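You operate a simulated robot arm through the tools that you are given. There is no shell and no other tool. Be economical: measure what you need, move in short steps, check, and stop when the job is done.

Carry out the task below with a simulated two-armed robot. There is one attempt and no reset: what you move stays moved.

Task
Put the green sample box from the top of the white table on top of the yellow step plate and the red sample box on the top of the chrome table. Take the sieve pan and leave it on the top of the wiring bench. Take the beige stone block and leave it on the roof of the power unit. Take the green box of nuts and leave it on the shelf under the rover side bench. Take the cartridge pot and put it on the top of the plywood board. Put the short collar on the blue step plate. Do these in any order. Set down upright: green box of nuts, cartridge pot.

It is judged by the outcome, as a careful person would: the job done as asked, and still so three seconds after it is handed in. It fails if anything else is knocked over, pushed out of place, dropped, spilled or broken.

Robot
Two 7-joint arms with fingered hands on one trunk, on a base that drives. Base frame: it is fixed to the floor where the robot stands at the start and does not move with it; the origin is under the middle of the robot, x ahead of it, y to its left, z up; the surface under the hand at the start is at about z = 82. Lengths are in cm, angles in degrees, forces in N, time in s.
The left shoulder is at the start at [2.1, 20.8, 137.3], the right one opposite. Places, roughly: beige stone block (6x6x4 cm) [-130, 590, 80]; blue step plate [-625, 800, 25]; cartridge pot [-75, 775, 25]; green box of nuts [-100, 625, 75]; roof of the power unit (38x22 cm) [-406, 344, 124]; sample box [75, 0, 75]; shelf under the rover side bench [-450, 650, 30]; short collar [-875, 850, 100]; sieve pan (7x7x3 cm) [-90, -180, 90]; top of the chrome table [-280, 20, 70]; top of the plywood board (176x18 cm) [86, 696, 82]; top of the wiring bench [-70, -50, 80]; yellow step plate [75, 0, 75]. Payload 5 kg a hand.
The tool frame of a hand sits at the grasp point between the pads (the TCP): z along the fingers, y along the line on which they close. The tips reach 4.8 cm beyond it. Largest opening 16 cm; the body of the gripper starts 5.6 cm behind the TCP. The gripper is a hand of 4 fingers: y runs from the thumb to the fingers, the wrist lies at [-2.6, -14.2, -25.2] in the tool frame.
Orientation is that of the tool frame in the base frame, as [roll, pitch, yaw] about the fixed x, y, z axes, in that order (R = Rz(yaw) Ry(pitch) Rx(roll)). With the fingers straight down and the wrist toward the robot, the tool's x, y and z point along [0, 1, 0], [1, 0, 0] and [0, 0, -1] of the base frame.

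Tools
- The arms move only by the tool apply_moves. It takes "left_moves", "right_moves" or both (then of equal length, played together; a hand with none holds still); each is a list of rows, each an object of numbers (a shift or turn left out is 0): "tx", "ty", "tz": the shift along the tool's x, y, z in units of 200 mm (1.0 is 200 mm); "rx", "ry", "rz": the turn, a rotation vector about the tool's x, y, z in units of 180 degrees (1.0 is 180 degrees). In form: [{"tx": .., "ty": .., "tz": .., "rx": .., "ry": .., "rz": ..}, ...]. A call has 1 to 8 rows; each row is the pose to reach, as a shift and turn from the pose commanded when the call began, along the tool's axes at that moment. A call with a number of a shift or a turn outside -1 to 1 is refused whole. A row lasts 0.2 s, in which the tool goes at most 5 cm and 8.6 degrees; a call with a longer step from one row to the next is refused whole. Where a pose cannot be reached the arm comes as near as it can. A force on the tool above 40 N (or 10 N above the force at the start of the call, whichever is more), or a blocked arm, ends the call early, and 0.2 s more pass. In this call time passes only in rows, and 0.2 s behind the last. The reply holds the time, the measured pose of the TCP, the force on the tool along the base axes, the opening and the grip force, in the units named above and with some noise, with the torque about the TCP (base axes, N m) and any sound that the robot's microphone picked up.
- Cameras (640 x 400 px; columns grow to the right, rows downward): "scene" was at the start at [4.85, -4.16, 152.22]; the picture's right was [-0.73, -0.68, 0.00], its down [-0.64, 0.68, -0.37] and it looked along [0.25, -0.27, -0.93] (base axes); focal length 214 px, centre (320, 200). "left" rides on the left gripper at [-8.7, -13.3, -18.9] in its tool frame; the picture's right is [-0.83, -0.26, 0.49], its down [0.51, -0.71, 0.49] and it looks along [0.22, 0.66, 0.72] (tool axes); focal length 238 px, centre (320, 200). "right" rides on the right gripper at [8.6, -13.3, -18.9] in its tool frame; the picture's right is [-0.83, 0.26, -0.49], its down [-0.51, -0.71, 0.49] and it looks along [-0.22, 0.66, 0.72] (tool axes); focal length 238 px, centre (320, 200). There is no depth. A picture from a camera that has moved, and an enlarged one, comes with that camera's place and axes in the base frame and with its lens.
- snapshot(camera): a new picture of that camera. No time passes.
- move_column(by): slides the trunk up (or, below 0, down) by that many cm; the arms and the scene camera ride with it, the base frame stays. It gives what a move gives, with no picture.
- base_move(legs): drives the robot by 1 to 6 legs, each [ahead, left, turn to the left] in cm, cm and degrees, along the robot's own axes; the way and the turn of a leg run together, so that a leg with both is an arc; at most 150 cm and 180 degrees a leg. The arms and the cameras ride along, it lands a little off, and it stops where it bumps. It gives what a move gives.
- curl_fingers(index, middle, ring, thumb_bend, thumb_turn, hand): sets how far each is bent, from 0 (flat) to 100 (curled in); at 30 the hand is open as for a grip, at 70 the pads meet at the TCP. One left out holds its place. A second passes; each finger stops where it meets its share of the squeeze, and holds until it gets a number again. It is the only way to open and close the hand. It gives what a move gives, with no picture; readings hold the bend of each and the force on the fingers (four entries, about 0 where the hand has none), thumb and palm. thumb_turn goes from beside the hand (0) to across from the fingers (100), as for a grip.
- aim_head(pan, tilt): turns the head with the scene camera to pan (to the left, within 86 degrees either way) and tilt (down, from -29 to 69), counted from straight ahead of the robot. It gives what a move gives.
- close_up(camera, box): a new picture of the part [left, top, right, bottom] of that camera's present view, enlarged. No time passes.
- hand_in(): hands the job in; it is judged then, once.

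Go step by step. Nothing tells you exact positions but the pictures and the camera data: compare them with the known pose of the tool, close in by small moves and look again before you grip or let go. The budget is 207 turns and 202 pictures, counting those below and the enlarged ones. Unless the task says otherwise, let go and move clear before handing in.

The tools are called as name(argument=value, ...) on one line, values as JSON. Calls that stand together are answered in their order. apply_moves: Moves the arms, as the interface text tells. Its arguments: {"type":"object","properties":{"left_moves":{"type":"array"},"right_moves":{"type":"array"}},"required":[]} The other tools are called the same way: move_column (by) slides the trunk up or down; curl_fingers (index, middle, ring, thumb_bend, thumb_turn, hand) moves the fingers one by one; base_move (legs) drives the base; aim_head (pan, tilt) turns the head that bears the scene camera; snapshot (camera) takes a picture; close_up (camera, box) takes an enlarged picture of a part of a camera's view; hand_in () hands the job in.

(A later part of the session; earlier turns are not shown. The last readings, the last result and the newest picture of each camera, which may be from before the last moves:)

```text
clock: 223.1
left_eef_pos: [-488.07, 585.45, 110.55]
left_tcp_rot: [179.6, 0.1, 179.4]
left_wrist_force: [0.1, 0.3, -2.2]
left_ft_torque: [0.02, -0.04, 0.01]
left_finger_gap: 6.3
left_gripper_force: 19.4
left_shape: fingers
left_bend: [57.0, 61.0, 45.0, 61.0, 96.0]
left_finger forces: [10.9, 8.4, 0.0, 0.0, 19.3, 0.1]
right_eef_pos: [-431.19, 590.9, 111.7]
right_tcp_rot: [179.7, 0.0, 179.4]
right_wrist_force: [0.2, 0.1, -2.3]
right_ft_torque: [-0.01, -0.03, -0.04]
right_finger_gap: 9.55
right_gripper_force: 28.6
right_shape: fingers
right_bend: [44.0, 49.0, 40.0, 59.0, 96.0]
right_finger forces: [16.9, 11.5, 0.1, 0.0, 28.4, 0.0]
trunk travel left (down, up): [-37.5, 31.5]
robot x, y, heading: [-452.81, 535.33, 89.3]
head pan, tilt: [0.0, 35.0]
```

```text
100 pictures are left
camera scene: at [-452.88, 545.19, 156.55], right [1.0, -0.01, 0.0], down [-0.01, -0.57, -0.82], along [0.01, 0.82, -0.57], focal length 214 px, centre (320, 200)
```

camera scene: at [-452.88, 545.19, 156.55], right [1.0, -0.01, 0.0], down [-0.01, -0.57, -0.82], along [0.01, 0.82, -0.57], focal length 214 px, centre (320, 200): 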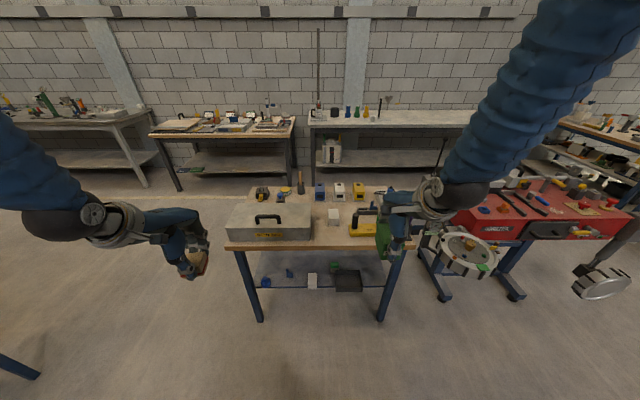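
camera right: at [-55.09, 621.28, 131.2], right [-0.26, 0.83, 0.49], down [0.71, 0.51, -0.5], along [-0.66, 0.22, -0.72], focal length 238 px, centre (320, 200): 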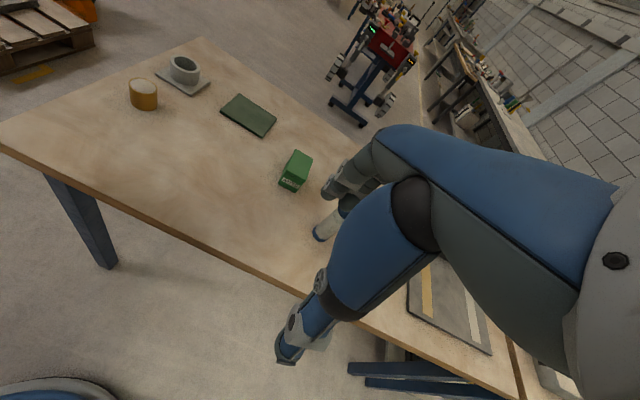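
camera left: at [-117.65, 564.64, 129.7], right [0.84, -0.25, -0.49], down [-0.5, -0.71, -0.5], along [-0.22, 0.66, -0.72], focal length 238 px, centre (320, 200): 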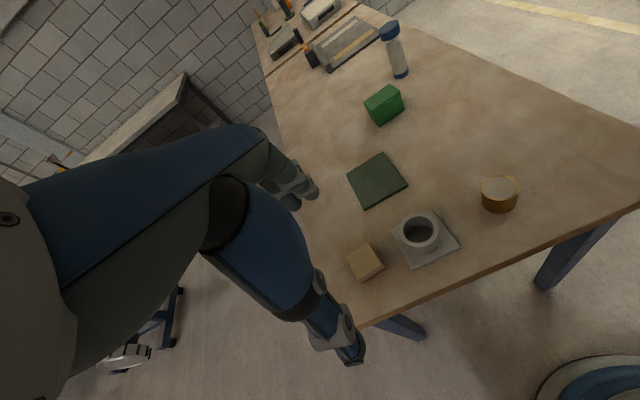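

The shelf is under the bench with a few items on it. I zoom in to find a free spot.

close_up(camera="scene", box=[220, 190, 420, 330])

snapshot(camera="right")

```text
2.86 times, centred on (320, 260) of scene
camera zoom: at [-452.88, 545.19, 156.55], right [1.0, -0.01, 0.0], down [-0.01, -0.57, -0.82], along [0.01, 0.82, -0.57], focal length 613 px, centre (320, 29)
```

zoom: 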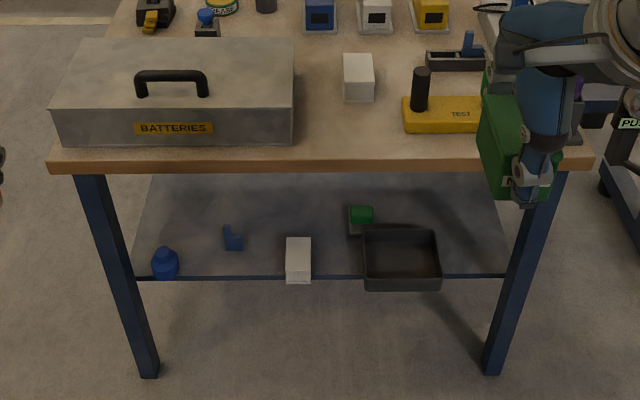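

```text
98 pictures are left
camera right: at [-439.95, 577.68, 130.74], right [0.84, 0.25, 0.49], down [0.5, -0.71, -0.5], along [0.22, 0.66, -0.72], focal length 238 px, centre (320, 200)
```

right: 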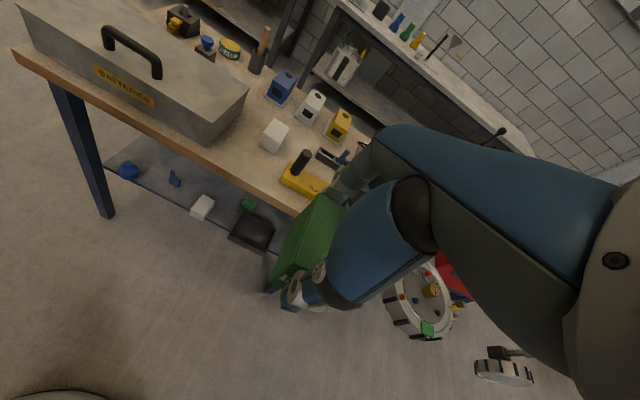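

close_up(camera="right", box=[80, 140, 320, 290])

```text
2.67 times, centred on (200, 215) of right
camera zoom: at [-439.95, 577.68, 130.74], right [0.84, 0.25, 0.49], down [0.5, -0.71, -0.5], along [0.22, 0.66, -0.72], focal length 636 px, centre (640, 160)
```

zoom: 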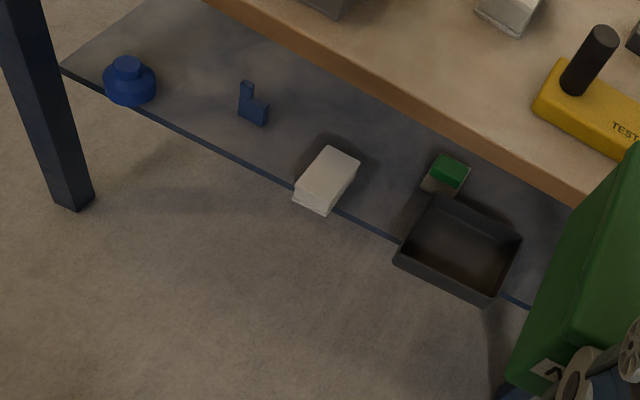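

Triangulated: shelf z≈32.5, front edge y≈625.5. A free gap lies between the white box (ends x≈-455) and the dark tray (starts x≈-443.5); I'll set the nuts box at (-449.7,631). I shift the robot, move the left hand outward, and lower the trunk.

base_move(legs=[[2, 18, 0.7]])

apply_moves(left_moves=[{"tx": 0.2}, {"tx": 0.4}, {"tx": 0.6}, {"tx": 0.8}])

move_column(by=-37)

snapshot(camera="scene")

```text
clock: 224.6
left_eef_pos: [-506.97, 587.01, 110.51]
left_tcp_rot: [179.6, 0.1, -179.9]
left_wrist_force: [-0.8, -0.1, -3.3]
left_ft_torque: [0.01, -0.06, -0.05]
left_finger_gap: 6.31
left_gripper_force: 19.0
left_shape: fingers
left_bend: [57.0, 61.0, 45.0, 61.0, 96.0]
left_finger forces: [10.9, 8.4, 0.1, 0.0, 19.5, 0.0]
right_eef_pos: [-450.01, 593.33, 111.86]
right_tcp_rot: [179.7, 0.0, -179.8]
right_wrist_force: [-0.3, 0.2, -2.7]
right_ft_torque: [0.01, -0.1, -0.01]
right_finger_gap: 9.55
right_gripper_force: 28.3
right_shape: fingers
right_bend: [44.0, 49.0, 40.0, 59.0, 96.0]
right_finger forces: [16.8, 11.5, 0.0, 0.0, 28.4, 0.0]
trunk travel left (down, up): [-37.5, 31.5]
robot x, y, heading: [-471.29, 537.84, 90.1]
head pan, tilt: [0.0, 35.0]
```

```text
clock: 225.6
left_eef_pos: [-523.01, 586.96, 110.49]
left_tcp_rot: [179.7, 0.2, 179.9]
left_wrist_force: [-0.9, -1.0, -4.0]
left_ft_torque: [0.07, -0.19, -0.03]
left_finger_gap: 6.31
left_gripper_force: 19.1
left_shape: fingers
left_bend: [57.0, 61.0, 45.0, 61.0, 96.0]
left_finger forces: [11.0, 8.3, 0.0, 0.1, 19.3, 0.0]
right_eef_pos: [-450.17, 593.15, 111.95]
right_tcp_rot: [179.6, 0.1, -179.8]
right_wrist_force: [-0.9, -0.9, -2.5]
right_ft_torque: [-0.01, -0.16, 0.0]
right_finger_gap: 9.58
right_gripper_force: 28.2
right_shape: fingers
right_bend: [44.0, 49.0, 40.0, 59.0, 96.0]
right_finger forces: [17.0, 11.5, 0.0, 0.1, 28.4, 0.0]
trunk travel left (down, up): [-37.5, 31.5]
robot x, y, heading: [-471.04, 537.57, 90.1]
head pan, tilt: [0.0, 35.0]
```

```text
clock: 229.2
left_eef_pos: [-522.85, 586.93, 73.58]
left_tcp_rot: [179.6, 0.2, -179.9]
left_wrist_force: [-0.5, 0.1, -3.1]
left_ft_torque: [0.01, 0.02, 0.0]
left_finger_gap: 6.28
left_gripper_force: 19.0
left_shape: fingers
left_bend: [57.0, 61.0, 45.0, 61.0, 96.0]
left_finger forces: [11.0, 8.4, 0.1, 0.1, 19.2, 0.0]
right_eef_pos: [-449.9, 593.14, 74.87]
right_tcp_rot: [179.7, 0.0, -179.9]
right_wrist_force: [0.3, -0.2, -2.8]
right_ft_torque: [-0.02, 0.01, -0.03]
right_finger_gap: 9.54
right_gripper_force: 28.3
right_shape: fingers
right_bend: [44.0, 49.0, 40.0, 59.0, 96.0]
right_finger forces: [16.9, 11.5, 0.1, 0.0, 28.4, 0.1]
trunk travel left (down, up): [-0.5, 68.5]
robot x, y, heading: [-471.03, 537.55, 90.2]
head pan, tilt: [0.0, 35.0]
```

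```text
96 pictures are left
camera scene: at [-471.15, 547.23, 119.57], right [1.0, 0.0, 0.0], down [0.0, -0.57, -0.82], along [0.0, 0.82, -0.57], focal length 214 px, centre (320, 200)
```

scene: 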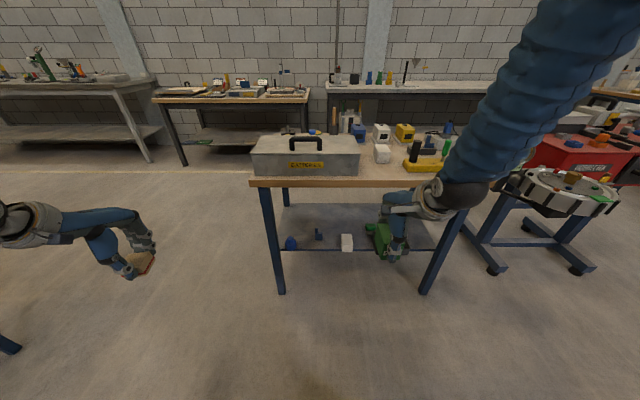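

I curl the right ring finger out of the way and lower the nuts box in front of the shelf.

curl_fingers(hand="right", ring=85)

apply_moves(right_moves=[{"tz": 0.15}, {"tz": 0.35}, {"tz": 0.55}, {"tz": 0.75}, {"tz": 0.95}])

apply_moves(right_moves=[{"tz": 0.15}, {"tz": 0.35}, {"tz": 0.5}, {"tz": 0.6}])

snapshot(camera="scene")

snapshot(camera="right")

```text
clock: 230.2
left_eef_pos: [-522.83, 586.83, 73.67]
left_tcp_rot: [179.6, 0.1, -179.9]
left_wrist_force: [-0.4, -0.8, -2.5]
left_ft_torque: [0.0, -0.02, 0.02]
left_finger_gap: 6.32
left_gripper_force: 19.4
left_shape: fingers
left_bend: [57.0, 61.0, 45.0, 61.0, 96.0]
left_finger forces: [11.0, 8.3, 0.1, 0.0, 19.2, 0.1]
right_eef_pos: [-449.94, 593.24, 74.82]
right_tcp_rot: [179.8, 0.1, -179.9]
right_wrist_force: [0.2, -0.2, -2.0]
right_ft_torque: [-0.03, -0.05, 0.02]
right_finger_gap: 9.56
right_gripper_force: 28.7
right_shape: fingers
right_bend: [44.0, 49.0, 85.0, 59.0, 96.0]
right_finger forces: [17.1, 11.4, 0.1, 0.1, 28.4, 0.0]
trunk travel left (down, up): [-0.5, 68.5]
robot x, y, heading: [-470.91, 538.04, 90.3]
head pan, tilt: [0.0, 35.0]
```

```text
clock: 231.4
left_eef_pos: [-522.86, 586.91, 73.63]
left_tcp_rot: [179.7, 0.1, -179.9]
left_wrist_force: [0.8, -0.4, -3.3]
left_ft_torque: [-0.04, 0.0, 0.01]
left_finger_gap: 6.29
left_gripper_force: 18.6
left_shape: fingers
left_bend: [57.0, 61.0, 45.0, 61.0, 96.0]
left_finger forces: [10.9, 8.2, 0.0, 0.1, 19.3, 0.0]
right_eef_pos: [-449.92, 593.33, 55.67]
right_tcp_rot: [179.5, 0.0, -180.0]
right_wrist_force: [0.3, 1.0, -1.3]
right_ft_torque: [-0.12, -0.04, 0.05]
right_finger_gap: 9.55
right_gripper_force: 28.2
right_shape: fingers
right_bend: [44.0, 49.0, 85.0, 59.0, 96.0]
right_finger forces: [17.0, 11.2, 0.0, 0.1, 28.1, 0.1]
trunk travel left (down, up): [-0.5, 68.5]
robot x, y, heading: [-471.34, 537.35, 90.0]
head pan, tilt: [0.0, 35.0]
```

```text
clock: 232.4
left_eef_pos: [-522.92, 586.97, 73.57]
left_tcp_rot: [179.5, 0.1, -180.0]
left_wrist_force: [1.2, -0.8, -2.9]
left_ft_torque: [0.0, 0.0, 0.0]
left_finger_gap: 6.31
left_gripper_force: 19.2
left_shape: fingers
left_bend: [57.0, 61.0, 45.0, 61.0, 96.0]
left_finger forces: [11.0, 8.4, 0.0, 0.0, 19.3, 0.0]
right_eef_pos: [-449.87, 593.36, 43.71]
right_tcp_rot: [179.5, 0.0, -179.9]
right_wrist_force: [-0.7, 1.3, -1.1]
right_ft_torque: [-0.09, 0.01, 0.06]
right_finger_gap: 9.57
right_gripper_force: 28.0
right_shape: fingers
right_bend: [44.0, 49.0, 85.0, 59.0, 96.0]
right_finger forces: [16.9, 11.2, 0.0, 0.0, 27.9, 0.0]
trunk travel left (down, up): [-0.5, 68.5]
robot x, y, heading: [-470.98, 537.39, 90.0]
head pan, tilt: [0.0, 35.0]
```

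```text
95 pictures are left
camera scene: at [-471.15, 547.26, 119.55], right [1.0, 0.0, 0.0], down [0.0, -0.57, -0.82], along [0.0, 0.82, -0.57], focal length 214 px, centre (320, 200)
```

scene: 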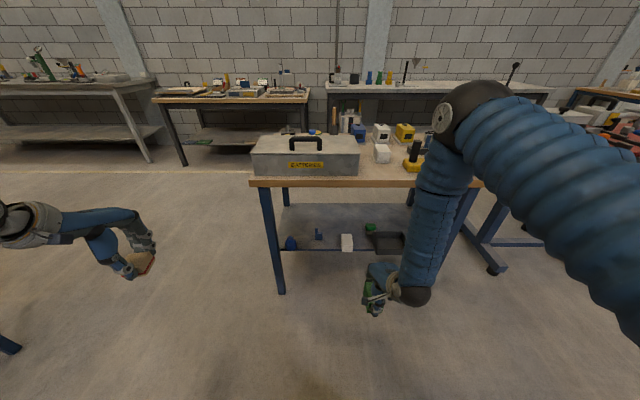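

```text
94 pictures are left
camera right: at [-458.7, 580.11, 62.7], right [0.83, 0.26, 0.49], down [0.51, -0.71, -0.5], along [0.22, 0.66, -0.72], focal length 238 px, centre (320, 200)
```

right: 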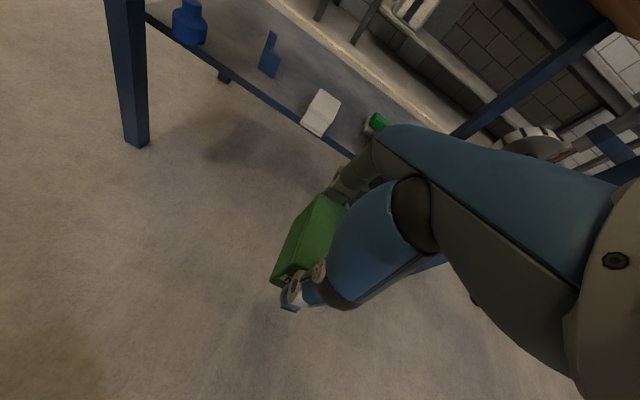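

The elbow must stay in front of the bench edge, so I extend the arm forward from here, low and in steps.

apply_moves(right_moves=[{"ty": 0.15, "tz": 0.03}, {"ty": 0.35, "tz": 0.06}, {"ty": 0.55, "tz": 0.07}, {"ty": 0.75, "tz": 0.07}, {"ty": 0.95, "tz": 0.07}])

snapshot(camera="scene")

snapshot(camera="right")

```text
clock: 233.6
left_eef_pos: [-522.81, 586.92, 73.52]
left_tcp_rot: [179.6, 0.1, -180.0]
left_wrist_force: [-0.1, -1.5, -2.1]
left_ft_torque: [0.01, -0.01, -0.01]
left_finger_gap: 6.29
left_gripper_force: 19.1
left_shape: fingers
left_bend: [57.0, 61.0, 45.0, 61.0, 96.0]
left_finger forces: [11.0, 8.3, 0.1, 0.1, 19.4, 0.0]
right_eef_pos: [-449.99, 612.21, 42.45]
right_tcp_rot: [179.8, -0.1, -179.9]
right_wrist_force: [0.5, -1.7, -4.0]
right_ft_torque: [0.14, 0.01, -0.01]
right_finger_gap: 9.56
right_gripper_force: 27.7
right_shape: fingers
right_bend: [44.0, 49.0, 85.0, 59.0, 96.0]
right_finger forces: [16.8, 11.1, 0.0, 0.1, 28.1, 0.0]
trunk travel left (down, up): [-0.5, 68.5]
robot x, y, heading: [-470.82, 537.28, 90.2]
head pan, tilt: [0.0, 35.0]
```

```text
93 pictures are left
camera scene: at [-471.16, 547.25, 119.55], right [1.0, 0.0, 0.0], down [0.0, -0.57, -0.82], along [0.0, 0.82, -0.57], focal length 214 px, centre (320, 200)
```

scene: 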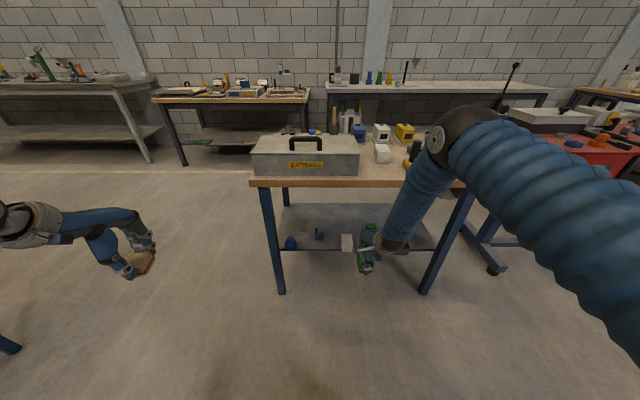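

```text
92 pictures are left
camera right: at [-458.7, 598.99, 61.41], right [0.83, 0.26, 0.49], down [0.51, -0.71, -0.49], along [0.22, 0.66, -0.72], focal length 238 px, centre (320, 200)
```

right: 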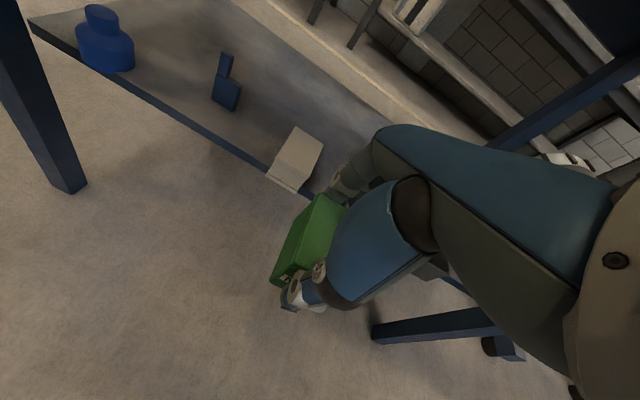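

Forearm clearance to the bench edge is tight, so I back off 3 cm to straighten the arm and tilt the hand slightly (6°) while extending.

base_move(legs=[[-3, 0, 0]])

apply_moves(right_moves=[{"ty": 0.1, "rx": -0.01}, {"ty": 0.25, "rx": -0.02}, {"ty": 0.4, "rx": -0.033}, {"ty": 0.55, "rx": -0.033}])

snapshot(camera="scene")

snapshot(camera="right")

```text
clock: 234.4
left_eef_pos: [-522.78, 583.88, 73.66]
left_tcp_rot: [179.7, 0.1, -179.8]
left_wrist_force: [-0.4, -1.3, -3.8]
left_ft_torque: [0.08, 0.01, 0.0]
left_finger_gap: 6.27
left_gripper_force: 20.1
left_shape: fingers
left_bend: [57.0, 61.0, 45.0, 61.0, 96.0]
left_finger forces: [11.0, 8.4, 0.0, 0.0, 19.5, 0.0]
right_eef_pos: [-450.07, 609.32, 42.52]
right_tcp_rot: [179.5, 0.0, -179.9]
right_wrist_force: [-0.3, -0.7, -2.2]
right_ft_torque: [0.0, -0.03, -0.04]
right_finger_gap: 9.54
right_gripper_force: 28.4
right_shape: fingers
right_bend: [44.0, 49.0, 85.0, 59.0, 96.0]
right_finger forces: [17.0, 11.0, 0.1, 0.0, 27.9, 0.0]
trunk travel left (down, up): [-0.5, 68.5]
robot x, y, heading: [-471.16, 534.7, 90.3]
head pan, tilt: [0.0, 35.0]
```

```text
clock: 235.4
left_eef_pos: [-522.76, 583.87, 73.73]
left_tcp_rot: [179.6, 0.0, -179.9]
left_wrist_force: [-0.2, 0.4, -3.2]
left_ft_torque: [0.04, -0.01, 0.04]
left_finger_gap: 6.26
left_gripper_force: 19.7
left_shape: fingers
left_bend: [57.0, 61.0, 45.0, 61.0, 96.0]
left_finger forces: [11.0, 8.5, 0.1, 0.0, 19.4, 0.1]
right_eef_pos: [-450.05, 620.34, 42.59]
right_tcp_rot: [173.8, 0.1, -179.9]
right_wrist_force: [-0.1, -0.9, -3.4]
right_ft_torque: [0.09, 0.04, 0.0]
right_finger_gap: 9.55
right_gripper_force: 28.4
right_shape: fingers
right_bend: [44.0, 49.0, 85.0, 59.0, 96.0]
right_finger forces: [16.9, 10.9, 0.0, 0.0, 28.1, 0.0]
trunk travel left (down, up): [-0.5, 68.5]
robot x, y, heading: [-471.09, 534.73, 90.2]
head pan, tilt: [0.0, 35.0]
```

```text
91 pictures are left
camera scene: at [-471.16, 544.25, 119.55], right [1.0, 0.0, 0.0], down [0.0, -0.57, -0.82], along [0.0, 0.82, -0.57], focal length 214 px, centre (320, 200)
```

scene: 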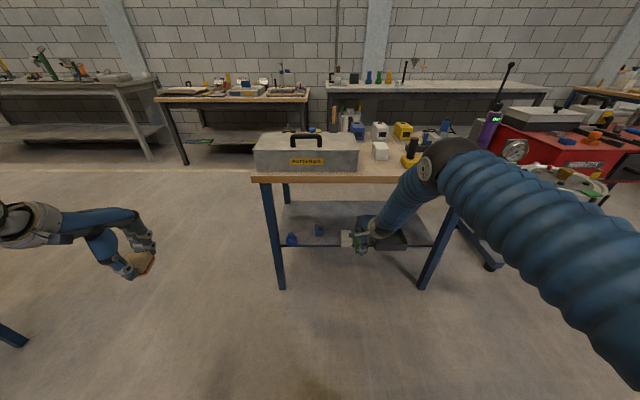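

```text
90 pictures are left
camera right: at [-458.78, 605.12, 60.0], right [0.83, 0.21, 0.51], down [0.51, -0.65, -0.56], along [0.22, 0.73, -0.65], focal length 238 px, centre (320, 200)
```

right: 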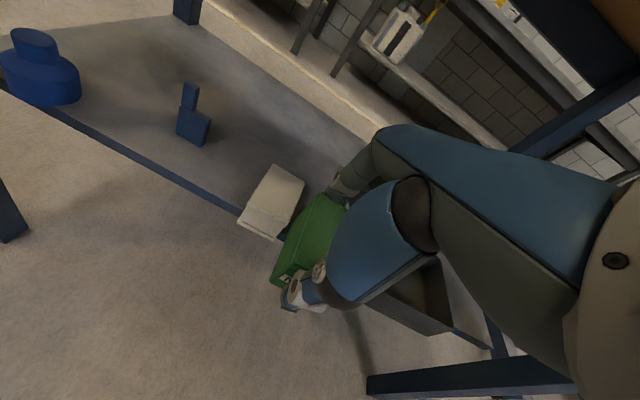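

Clear so far; gap is x -454..-442. I shift right slightly and continue forward and down.

apply_moves(right_moves=[{"tx": -0.03, "ty": 0.12, "tz": 0.013}, {"tx": -0.035, "ty": 0.24, "tz": 0.026}, {"tx": -0.035, "ty": 0.36, "tz": 0.04}, {"tx": -0.035, "ty": 0.48, "tz": 0.06}])

snapshot(camera="right")

close_up(camera="scene", box=[260, 130, 480, 290])

```text
clock: 236.4
left_eef_pos: [-522.85, 583.9, 73.49]
left_tcp_rot: [179.6, 0.2, -179.9]
left_wrist_force: [0.9, 0.5, -3.8]
left_ft_torque: [-0.03, 0.0, 0.01]
left_finger_gap: 6.28
left_gripper_force: 19.3
left_shape: fingers
left_bend: [57.0, 61.0, 45.0, 61.0, 96.0]
left_finger forces: [11.0, 8.5, 0.0, 0.0, 19.5, 0.0]
right_eef_pos: [-449.33, 629.95, 42.41]
right_tcp_rot: [173.8, 0.0, -179.9]
right_wrist_force: [0.5, -0.7, -3.4]
right_ft_torque: [0.03, 0.03, 0.02]
right_finger_gap: 9.54
right_gripper_force: 27.0
right_shape: fingers
right_bend: [44.0, 49.0, 85.0, 59.0, 96.0]
right_finger forces: [16.7, 10.8, 0.0, 0.0, 27.8, 0.0]
trunk travel left (down, up): [-0.5, 68.5]
robot x, y, heading: [-471.33, 534.45, 89.9]
head pan, tilt: [0.0, 35.0]
```

```text
89 pictures are left
camera right: at [-458.05, 614.8, 59.84], right [0.83, 0.21, 0.51], down [0.51, -0.65, -0.56], along [0.22, 0.73, -0.65], focal length 238 px, centre (320, 200)
```

right: 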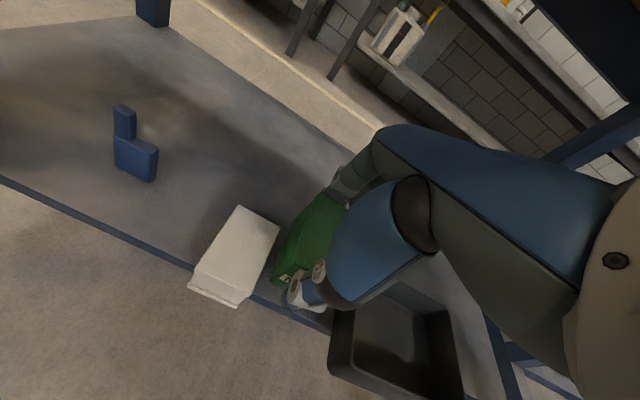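

```text
2.50 times, centred on (370, 210) of scene
camera zoom: at [-471.15, 544.27, 119.54], right [1.0, 0.0, 0.0], down [0.0, -0.57, -0.82], along [0.0, 0.82, -0.57], focal length 536 px, centre (195, 175)
```

zoom: 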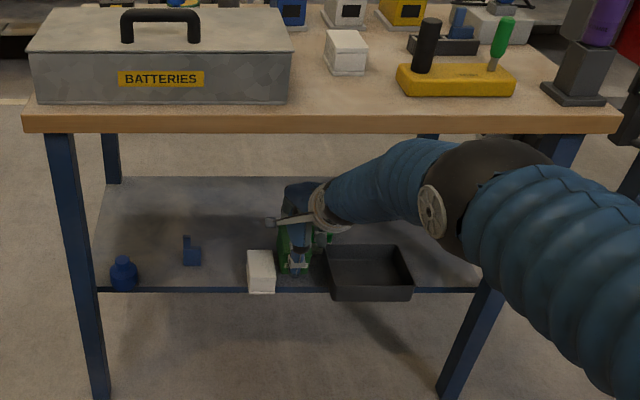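

The arm dropped below the bench top and the box is in the gap over the shelf. I level the hand, nudge forward 1 cm and lower.

apply_moves(right_moves=[{"ty": 0.03, "rx": 0.012}, {"ty": 0.05, "tz": 0.01, "rx": 0.024}, {"ty": 0.05, "tz": 0.03, "rx": 0.033}, {"ty": 0.045, "tz": 0.06, "rx": 0.033}, {"ty": 0.042, "tz": 0.085, "rx": 0.033}])

apply_moves(right_moves=[{"tz": 0.02}, {"tz": 0.04}, {"tz": 0.06}, {"tz": 0.08}, {"tz": 0.1}])

close_up(camera="right", box=[160, 140, 420, 360])

close_up(camera="scene", box=[260, 130, 480, 290])

```text
clock: 237.6
left_eef_pos: [-522.81, 583.82, 73.62]
left_tcp_rot: [179.5, 0.1, -179.9]
left_wrist_force: [0.1, 0.6, -3.0]
left_ft_torque: [0.03, 0.02, -0.01]
left_finger_gap: 6.27
left_gripper_force: 19.5
left_shape: fingers
left_bend: [57.0, 61.0, 45.0, 61.0, 96.0]
left_finger forces: [11.0, 8.6, 0.1, 0.0, 19.5, 0.0]
right_eef_pos: [-449.87, 630.14, 41.56]
right_tcp_rot: [179.7, 0.0, -179.8]
right_wrist_force: [-0.3, 0.1, -1.5]
right_ft_torque: [0.0, -0.03, 0.02]
right_finger_gap: 9.52
right_gripper_force: 27.4
right_shape: fingers
right_bend: [44.0, 49.0, 85.0, 59.0, 96.0]
right_finger forces: [16.7, 10.6, 0.0, 0.0, 27.3, 0.0]
right hand out of reach, approached as far as the arm can: row 3, 4, 5
trunk travel left (down, up): [-0.5, 68.5]
robot x, y, heading: [-471.1, 534.75, 89.8]
head pan, tilt: [0.0, 35.0]
```

```text
clock: 238.8
left_eef_pos: [-522.8, 583.91, 73.69]
left_tcp_rot: [179.7, 0.2, -179.8]
left_wrist_force: [-0.7, -0.4, -2.1]
left_ft_torque: [0.01, 0.0, -0.02]
left_finger_gap: 6.29
left_gripper_force: 19.4
left_shape: fingers
left_bend: [57.0, 61.0, 45.0, 61.0, 96.0]
left_finger forces: [11.1, 8.5, 0.0, 0.0, 19.4, 0.0]
right_eef_pos: [-449.93, 629.64, 40.48]
right_tcp_rot: [179.7, 0.0, -179.9]
right_wrist_force: [0.5, 0.4, -2.1]
right_ft_torque: [0.0, -0.02, -0.02]
right_finger_gap: 9.54
right_gripper_force: 27.0
right_shape: fingers
right_bend: [44.0, 49.0, 85.0, 59.0, 96.0]
right_finger forces: [16.6, 10.7, 0.1, 0.1, 27.3, 0.0]
right hand out of reach, approached as far as the arm can: row 3, 4, 5
trunk travel left (down, up): [-0.5, 68.5]
robot x, y, heading: [-471.34, 534.66, 89.8]
head pan, tilt: [0.0, 35.0]
```

```text
1.82 times, centred on (290, 250) of right
camera zoom: at [-458.6, 616.37, 59.38], right [0.83, 0.26, 0.49], down [0.51, -0.71, -0.5], along [0.22, 0.66, -0.72], focal length 433 px, centre (374, 109)
```

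zoom: 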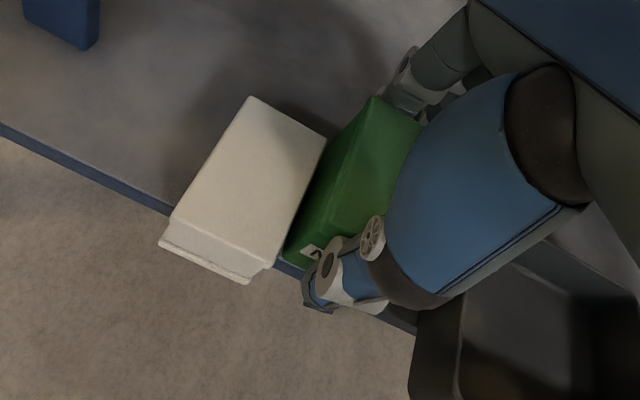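

```text
2.50 times, centred on (370, 210) of scene
camera zoom: at [-471.16, 544.25, 119.55], right [1.0, 0.0, 0.0], down [0.0, -0.57, -0.82], along [0.0, 0.82, -0.57], focal length 536 px, centre (195, 175)
```

zoom: 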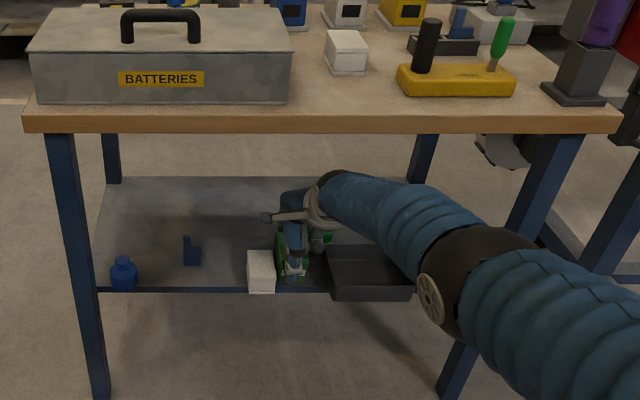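

The arm is at its limit; I creep the base forward 2 cm and lower again.

base_move(legs=[[2.5, -0.4, 0]])

apply_moves(right_moves=[{"ty": -0.04, "tz": 0.015}, {"ty": -0.07, "tz": 0.03}, {"ty": -0.07, "tz": 0.045}, {"ty": -0.07, "tz": 0.06}, {"ty": -0.07, "tz": 0.075}])

close_up(camera="right", box=[160, 140, 420, 360])

```text
clock: 239.7
left_eef_pos: [-522.52, 586.43, 73.53]
left_tcp_rot: [179.7, 0.1, -179.9]
left_wrist_force: [0.2, 0.8, -4.0]
left_ft_torque: [-0.05, 0.05, -0.02]
left_finger_gap: 6.31
left_gripper_force: 19.6
left_shape: fingers
left_bend: [57.0, 61.0, 45.0, 61.0, 96.0]
left_finger forces: [10.9, 8.5, 0.0, 0.0, 19.5, 0.1]
right_eef_pos: [-449.31, 632.24, 40.33]
right_tcp_rot: [179.7, -0.1, 179.9]
right_wrist_force: [-0.3, -0.5, -3.5]
right_ft_torque: [0.0, 0.07, -0.02]
right_finger_gap: 9.54
right_gripper_force: 26.9
right_shape: fingers
right_bend: [44.0, 49.0, 85.0, 59.0, 96.0]
right_finger forces: [16.6, 10.7, 0.0, 0.0, 27.3, 0.1]
trunk travel left (down, up): [-0.5, 68.5]
robot x, y, heading: [-470.82, 536.74, 90.2]
head pan, tilt: [0.0, 35.0]
```

```text
clock: 240.8
left_eef_pos: [-522.4, 586.38, 73.59]
left_tcp_rot: [179.6, 0.1, -179.9]
left_wrist_force: [0.3, -0.1, -2.8]
left_ft_torque: [0.02, 0.0, -0.04]
left_finger_gap: 6.29
left_gripper_force: 19.8
left_shape: fingers
left_bend: [57.0, 61.0, 45.0, 61.0, 96.0]
left_finger forces: [10.8, 8.6, 0.1, 0.0, 19.5, 0.0]
right_eef_pos: [-449.46, 630.74, 39.1]
right_tcp_rot: [179.6, 0.0, 180.0]
right_wrist_force: [0.0, -0.9, 0.9]
right_ft_torque: [0.14, -0.11, -0.01]
right_finger_gap: 9.53
right_gripper_force: 27.4
right_shape: fingers
right_bend: [44.0, 49.0, 85.0, 59.0, 96.0]
right_finger forces: [16.2, 10.7, 0.0, 0.0, 27.7, 0.0]
trunk travel left (down, up): [-0.5, 68.5]
robot x, y, heading: [-470.68, 536.93, 90.0]
head pan, tilt: [0.0, 35.0]
```

```text
1.82 times, centred on (290, 250) of right
camera zoom: at [-458.18, 617.43, 57.87], right [0.83, 0.26, 0.49], down [0.51, -0.71, -0.5], along [0.22, 0.66, -0.72], focal length 433 px, centre (374, 109)
```

zoom: 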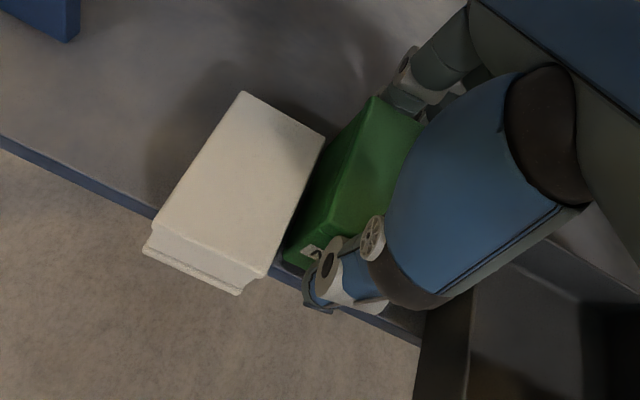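

The box has touched the shelf. I release: thumb first, then the fingers a little.

apply_moves(right_moves=[{"tz": 0.01}])

curl_fingers(hand="right", thumb_bend=40, index=37, middle=43)

close_up(camera="right", box=[160, 140, 420, 360])

```text
clock: 241.2
left_eef_pos: [-522.53, 586.28, 73.61]
left_tcp_rot: [179.7, 0.1, -179.9]
left_wrist_force: [1.3, -0.7, -3.5]
left_ft_torque: [0.02, -0.08, 0.01]
left_finger_gap: 6.3
left_gripper_force: 19.7
left_shape: fingers
left_bend: [57.0, 61.0, 45.0, 61.0, 96.0]
left_finger forces: [11.0, 8.6, 0.0, 0.0, 19.6, 0.0]
right_eef_pos: [-449.54, 630.75, 38.87]
right_tcp_rot: [179.6, 0.1, -179.9]
right_wrist_force: [-1.1, -2.3, 9.4]
right_ft_torque: [0.4, -0.16, -0.03]
right_finger_gap: 9.5
right_gripper_force: 28.1
right_shape: fingers
right_bend: [44.0, 49.0, 85.0, 59.0, 96.0]
right_finger forces: [15.4, 11.2, 0.0, 0.0, 29.3, 0.0]
trunk travel left (down, up): [-0.5, 68.5]
robot x, y, heading: [-470.66, 536.68, 90.2]
head pan, tilt: [0.0, 35.0]
```

```text
clock: 242.2
left_eef_pos: [-522.42, 586.37, 73.67]
left_tcp_rot: [179.7, 0.1, -179.9]
left_wrist_force: [0.5, -0.5, -2.4]
left_ft_torque: [-0.01, -0.06, 0.0]
left_finger_gap: 6.29
left_gripper_force: 19.3
left_shape: fingers
left_bend: [57.0, 61.0, 45.0, 61.0, 96.0]
left_finger forces: [11.0, 8.5, 0.1, 0.0, 19.6, 0.0]
right_eef_pos: [-449.47, 630.64, 38.66]
right_tcp_rot: [179.8, 0.0, -179.9]
right_wrist_force: [0.7, -0.8, 0.5]
right_ft_torque: [0.01, 0.01, 0.02]
right_finger_gap: 13.69
right_gripper_force: 0.1
right_shape: fingers
right_bend: [37.0, 43.0, 85.0, 40.0, 97.0]
right_finger forces: [0.0, 0.0, 0.0, 0.0, 0.0, 0.1]
trunk travel left (down, up): [-0.5, 68.5]
robot x, y, heading: [-470.64, 536.92, 90.0]
head pan, tilt: [0.0, 35.0]
```

```text
1.82 times, centred on (290, 250) of right
camera zoom: at [-458.15, 617.38, 57.58], right [0.83, 0.26, 0.49], down [0.51, -0.71, -0.49], along [0.22, 0.66, -0.72], focal length 433 px, centre (374, 109)
```

zoom: 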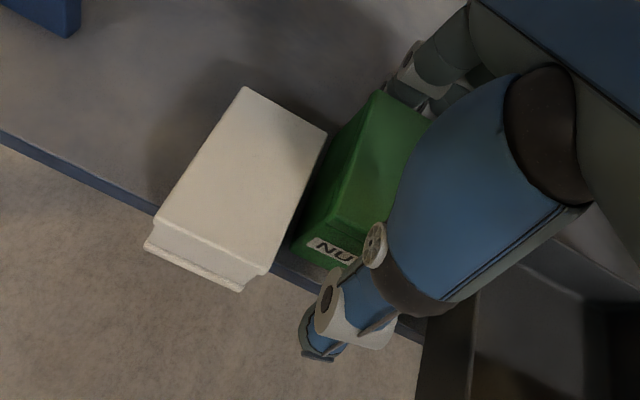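

Released cleanly. I raise with a slight tilt and withdraw.

apply_moves(right_moves=[{"tz": -0.08}, {"tz": -0.16, "rx": -0.02}, {"tz": -0.25, "rx": -0.04}, {"tz": -0.33, "rx": -0.055}, {"tz": -0.37, "ty": -0.1, "rx": -0.055}, {"tz": -0.37, "ty": -0.3, "rx": -0.055}, {"tz": -0.37, "ty": -0.5, "rx": -0.055}, {"tz": -0.37, "ty": -0.7, "rx": -0.055}])

snapshot(camera="right")

close_up(camera="scene", box=[260, 130, 480, 290])

```text
clock: 244.1
left_eef_pos: [-522.47, 586.38, 73.53]
left_tcp_rot: [179.6, 0.1, -179.9]
left_wrist_force: [0.3, 0.0, -2.8]
left_ft_torque: [-0.03, -0.03, 0.0]
left_finger_gap: 6.29
left_gripper_force: 19.8
left_shape: fingers
left_bend: [57.0, 61.0, 45.0, 61.0, 96.0]
left_finger forces: [11.1, 8.3, 0.0, 0.0, 19.5, 0.0]
right_eef_pos: [-449.42, 616.72, 46.15]
right_tcp_rot: [169.6, -0.1, -179.9]
right_wrist_force: [0.2, 1.1, 0.8]
right_ft_torque: [-0.14, -0.01, 0.03]
right_finger_gap: 13.72
right_gripper_force: 0.0
right_shape: fingers
right_bend: [37.0, 43.0, 85.0, 40.0, 97.0]
right_finger forces: [0.1, 0.0, 0.0, 0.1, 0.1, 0.1]
trunk travel left (down, up): [-0.5, 68.5]
robot x, y, heading: [-470.77, 536.96, 89.9]
head pan, tilt: [0.0, 35.0]
```

```text
83 pictures are left
camera right: at [-458.12, 600.35, 62.47], right [0.83, 0.17, 0.53], down [0.51, -0.61, -0.61], along [0.22, 0.77, -0.59], focal length 238 px, centre (320, 200)
```

right: 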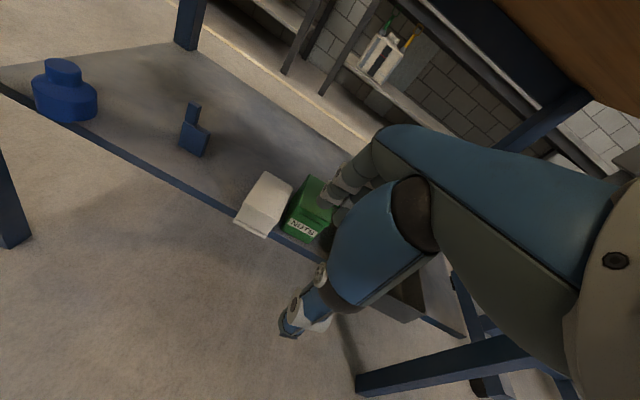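

```text
2.50 times, centred on (370, 210) of scene
camera zoom: at [-470.76, 546.69, 119.56], right [1.0, 0.0, 0.0], down [0.0, -0.57, -0.82], along [0.0, 0.82, -0.57], focal length 536 px, centre (195, 175)
```

zoom: 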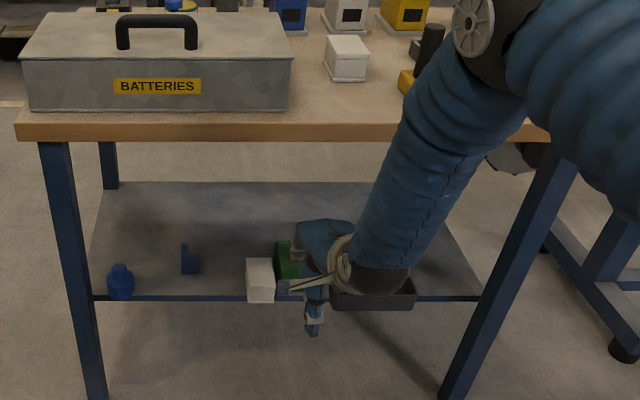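

The nuts box stands on the shelf, upright. I back the base away, raise the trunk and restore the hand.

base_move(legs=[[-35, 0, 0]])

move_column(by=37)

apply_moves(right_moves=[{"tz": -0.2, "rx": 0.02}, {"tz": -0.4, "rx": 0.04}, {"tz": -0.6, "rx": 0.057}, {"tz": -0.8, "rx": 0.057}, {"tz": -1.0, "rx": 0.057}])

curl_fingers(hand="right", index=30, middle=30, ring=30, thumb_bend=30)

snapshot(camera="scene")

```text
clock: 246.3
left_eef_pos: [-522.29, 551.09, 73.6]
left_tcp_rot: [179.6, 0.1, -179.9]
left_wrist_force: [0.4, -0.9, -3.2]
left_ft_torque: [0.03, -0.01, 0.03]
left_finger_gap: 6.29
left_gripper_force: 19.5
left_shape: fingers
left_bend: [57.0, 61.0, 45.0, 61.0, 96.0]
left_finger forces: [11.0, 8.5, 0.0, 0.0, 19.4, 0.0]
right_eef_pos: [-449.5, 581.52, 46.04]
right_tcp_rot: [169.8, -0.1, -179.8]
right_wrist_force: [0.2, 1.0, 0.2]
right_ft_torque: [-0.04, 0.0, 0.02]
right_finger_gap: 13.72
right_gripper_force: 0.0
right_shape: fingers
right_bend: [37.0, 43.0, 85.0, 40.0, 97.0]
right_finger forces: [0.0, 0.0, 0.0, 0.0, 0.0, 0.0]
trunk travel left (down, up): [-0.5, 68.5]
robot x, y, heading: [-470.22, 501.77, 89.8]
head pan, tilt: [0.0, 35.0]
```

```text
clock: 249.9
left_eef_pos: [-522.45, 551.15, 110.57]
left_tcp_rot: [179.5, 0.1, -179.9]
left_wrist_force: [-0.2, 0.7, -3.7]
left_ft_torque: [0.01, -0.02, 0.02]
left_finger_gap: 6.28
left_gripper_force: 20.3
left_shape: fingers
left_bend: [57.0, 61.0, 45.0, 61.0, 96.0]
left_finger forces: [11.0, 8.4, 0.0, 0.0, 19.6, 0.1]
right_eef_pos: [-449.47, 581.59, 83.05]
right_tcp_rot: [169.8, 0.1, -179.9]
right_wrist_force: [0.2, 0.2, 0.1]
right_ft_torque: [-0.03, 0.02, 0.01]
right_finger_gap: 13.7
right_gripper_force: 0.0
right_shape: fingers
right_bend: [37.0, 43.0, 85.0, 40.0, 97.0]
right_finger forces: [0.0, 0.0, 0.0, 0.0, 0.1, 0.0]
trunk travel left (down, up): [-37.5, 31.5]
robot x, y, heading: [-470.83, 501.55, 90.2]
head pan, tilt: [0.0, 35.0]
```

```text
clock: 251.1
left_eef_pos: [-522.44, 551.03, 110.67]
left_tcp_rot: [179.6, 0.1, -179.9]
left_wrist_force: [-0.4, -1.1, -3.4]
left_ft_torque: [0.1, -0.04, -0.03]
left_finger_gap: 6.31
left_gripper_force: 19.0
left_shape: fingers
left_bend: [57.0, 61.0, 45.0, 61.0, 96.0]
left_finger forces: [11.1, 8.3, 0.0, 0.0, 19.5, 0.1]
right_eef_pos: [-449.46, 577.73, 102.86]
right_tcp_rot: [-179.9, 0.0, -179.9]
right_wrist_force: [-0.6, -1.5, -1.0]
right_ft_torque: [0.26, -0.04, -0.05]
right_finger_gap: 13.73
right_gripper_force: 0.0
right_shape: fingers
right_bend: [37.0, 43.0, 85.0, 40.0, 97.0]
right_finger forces: [0.0, 0.1, 0.0, 0.0, 0.0, 0.1]
trunk travel left (down, up): [-37.5, 31.5]
robot x, y, heading: [-470.54, 501.53, 90.2]
head pan, tilt: [0.0, 35.0]
```

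```text
clock: 252.1
left_eef_pos: [-522.3, 551.07, 110.65]
left_tcp_rot: [179.6, 0.1, -180.0]
left_wrist_force: [1.0, 0.4, -3.2]
left_ft_torque: [0.05, 0.0, -0.01]
left_finger_gap: 6.31
left_gripper_force: 19.6
left_shape: fingers
left_bend: [57.0, 61.0, 45.0, 61.0, 96.0]
left_finger forces: [11.0, 8.4, 0.0, 0.0, 19.5, 0.0]
right_eef_pos: [-449.53, 578.0, 102.87]
right_tcp_rot: [-179.9, 0.0, -179.8]
right_wrist_force: [-0.2, -0.2, 0.4]
right_ft_torque: [0.01, 0.0, 0.01]
right_finger_gap: 16.98
right_gripper_force: 0.1
right_shape: fingers
right_bend: [30.0, 30.0, 30.0, 30.0, 97.0]
right_finger forces: [0.1, 0.1, 0.0, 0.1, 0.0, 0.0]
trunk travel left (down, up): [-37.5, 31.5]
robot x, y, heading: [-470.5, 502.01, 90.2]
head pan, tilt: [0.0, 35.0]
```

```text
81 pictures are left
camera scene: at [-470.73, 511.45, 156.55], right [1.0, 0.0, 0.0], down [0.0, -0.57, -0.82], along [0.0, 0.82, -0.57], focal length 214 px, centre (320, 200)
```

scene: 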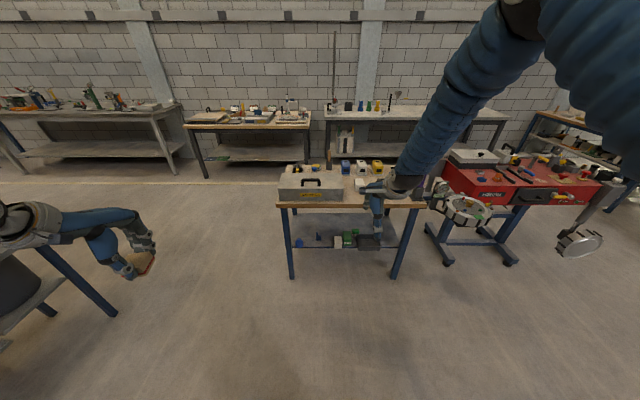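

Next is the stone on the power unit roof. I tuck the hands, turn around to face -y and look.

apply_moves(left_moves=[{"tx": -0.2}, {"tx": -0.4}, {"tx": -0.6}, {"tx": -0.75}, {"tx": -0.75}], right_moves=[{"tz": -0.1, "ty": -0.15}, {"tz": -0.2, "ty": -0.35}, {"tz": -0.3, "ty": -0.55}, {"tz": -0.4, "ty": -0.75}, {"tz": -0.45, "ty": -0.95}])

base_move(legs=[[0, 0, 90], [0, 0, 90]])

aim_head(pan=15, tilt=20)

snapshot(camera="scene")

```text
clock: 253.3
left_eef_pos: [-507.45, 551.1, 110.7]
left_tcp_rot: [179.6, 0.1, -179.8]
left_wrist_force: [-0.9, -2.0, -2.9]
left_ft_torque: [0.09, -0.1, 0.02]
left_finger_gap: 6.28
left_gripper_force: 19.5
left_shape: fingers
left_bend: [57.0, 61.0, 45.0, 61.0, 96.0]
left_finger forces: [11.0, 8.2, 0.1, 0.0, 19.3, 0.0]
right_eef_pos: [-449.49, 558.73, 111.84]
right_tcp_rot: [-180.0, 0.0, -179.8]
right_wrist_force: [-1.3, -0.9, -0.5]
right_ft_torque: [0.14, -0.09, -0.05]
right_finger_gap: 17.03
right_gripper_force: 0.0
right_shape: fingers
right_bend: [30.0, 30.0, 30.0, 30.0, 97.0]
right_finger forces: [0.1, 0.1, 0.1, 0.0, 0.1, 0.1]
trunk travel left (down, up): [-37.5, 31.5]
robot x, y, heading: [-470.64, 501.46, 90.2]
head pan, tilt: [0.0, 35.0]
```

```text
clock: 261.4
left_eef_pos: [-434.0, 451.93, 110.75]
left_tcp_rot: [179.6, 0.1, -0.1]
left_wrist_force: [0.7, -0.6, -2.8]
left_ft_torque: [-0.02, 0.07, 0.02]
left_finger_gap: 6.22
left_gripper_force: 17.8
left_shape: fingers
left_bend: [57.0, 61.0, 45.0, 61.0, 96.0]
left_finger forces: [10.5, 8.1, 0.0, 0.1, 18.6, 0.0]
right_eef_pos: [-492.07, 444.4, 111.83]
right_tcp_rot: [-179.9, 0.0, -0.1]
right_wrist_force: [0.8, 0.0, 0.3]
right_ft_torque: [0.02, -0.02, 0.01]
right_finger_gap: 17.01
right_gripper_force: 0.1
right_shape: fingers
right_bend: [30.0, 30.0, 30.0, 30.0, 97.0]
right_finger forces: [0.0, 0.0, 0.0, 0.0, 0.0, 0.0]
trunk travel left (down, up): [-37.5, 31.5]
robot x, y, heading: [-470.34, 501.18, -90.3]
head pan, tilt: [0.0, 35.0]
```

```text
clock: 262.1
left_eef_pos: [-433.93, 451.95, 110.74]
left_tcp_rot: [179.5, 0.1, -0.1]
left_wrist_force: [0.8, -0.5, -3.3]
left_ft_torque: [0.02, 0.03, -0.03]
left_finger_gap: 6.19
left_gripper_force: 18.7
left_shape: fingers
left_bend: [57.0, 61.0, 45.0, 61.0, 96.0]
left_finger forces: [10.5, 8.1, 0.0, 0.0, 18.6, 0.1]
right_eef_pos: [-491.98, 444.49, 111.71]
right_tcp_rot: [-179.8, 0.0, -0.1]
right_wrist_force: [0.2, 0.2, 0.1]
right_ft_torque: [-0.01, -0.01, -0.02]
right_finger_gap: 17.01
right_gripper_force: 0.1
right_shape: fingers
right_bend: [30.0, 30.0, 30.0, 30.0, 97.0]
right_finger forces: [0.0, 0.0, 0.0, 0.0, 0.0, 0.1]
trunk travel left (down, up): [-37.5, 31.5]
robot x, y, heading: [-470.87, 501.55, -90.5]
head pan, tilt: [15.0, 20.0]
```

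```text
80 pictures are left
camera scene: at [-468.28, 491.5, 158.93], right [-0.97, -0.26, 0.0], down [-0.09, 0.33, -0.94], along [0.24, -0.91, -0.34], focal length 214 px, centre (320, 200)
```

scene: 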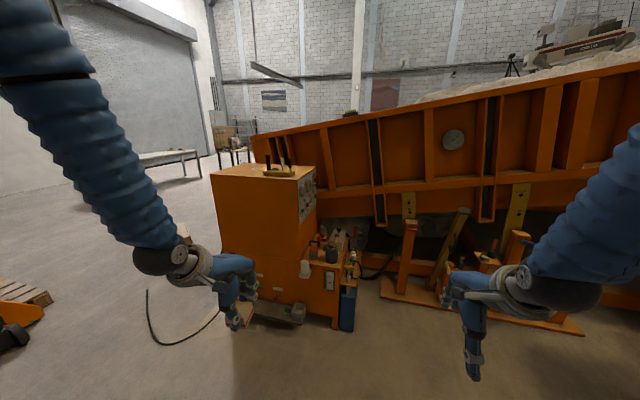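

The power unit's roof is in view (orange cabinet with a yellow item on top). I zoom in.

close_up(camera="scene", box=[190, 140, 350, 250])

```text
3.64 times, centred on (270, 195) of scene
camera zoom: at [-468.28, 491.5, 158.93], right [-0.97, -0.26, 0.0], down [-0.09, 0.33, -0.94], along [0.24, -0.91, -0.34], focal length 780 px, centre (502, 218)
```

zoom: 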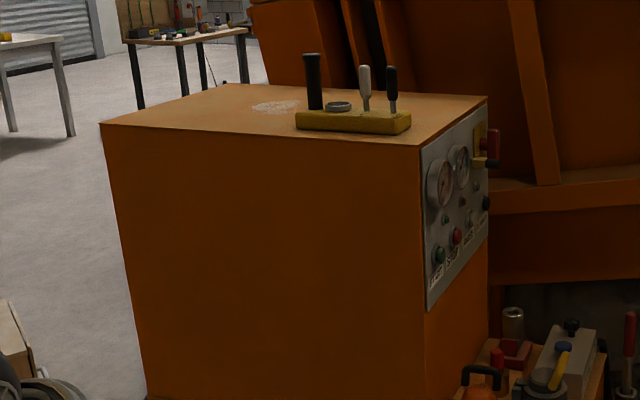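

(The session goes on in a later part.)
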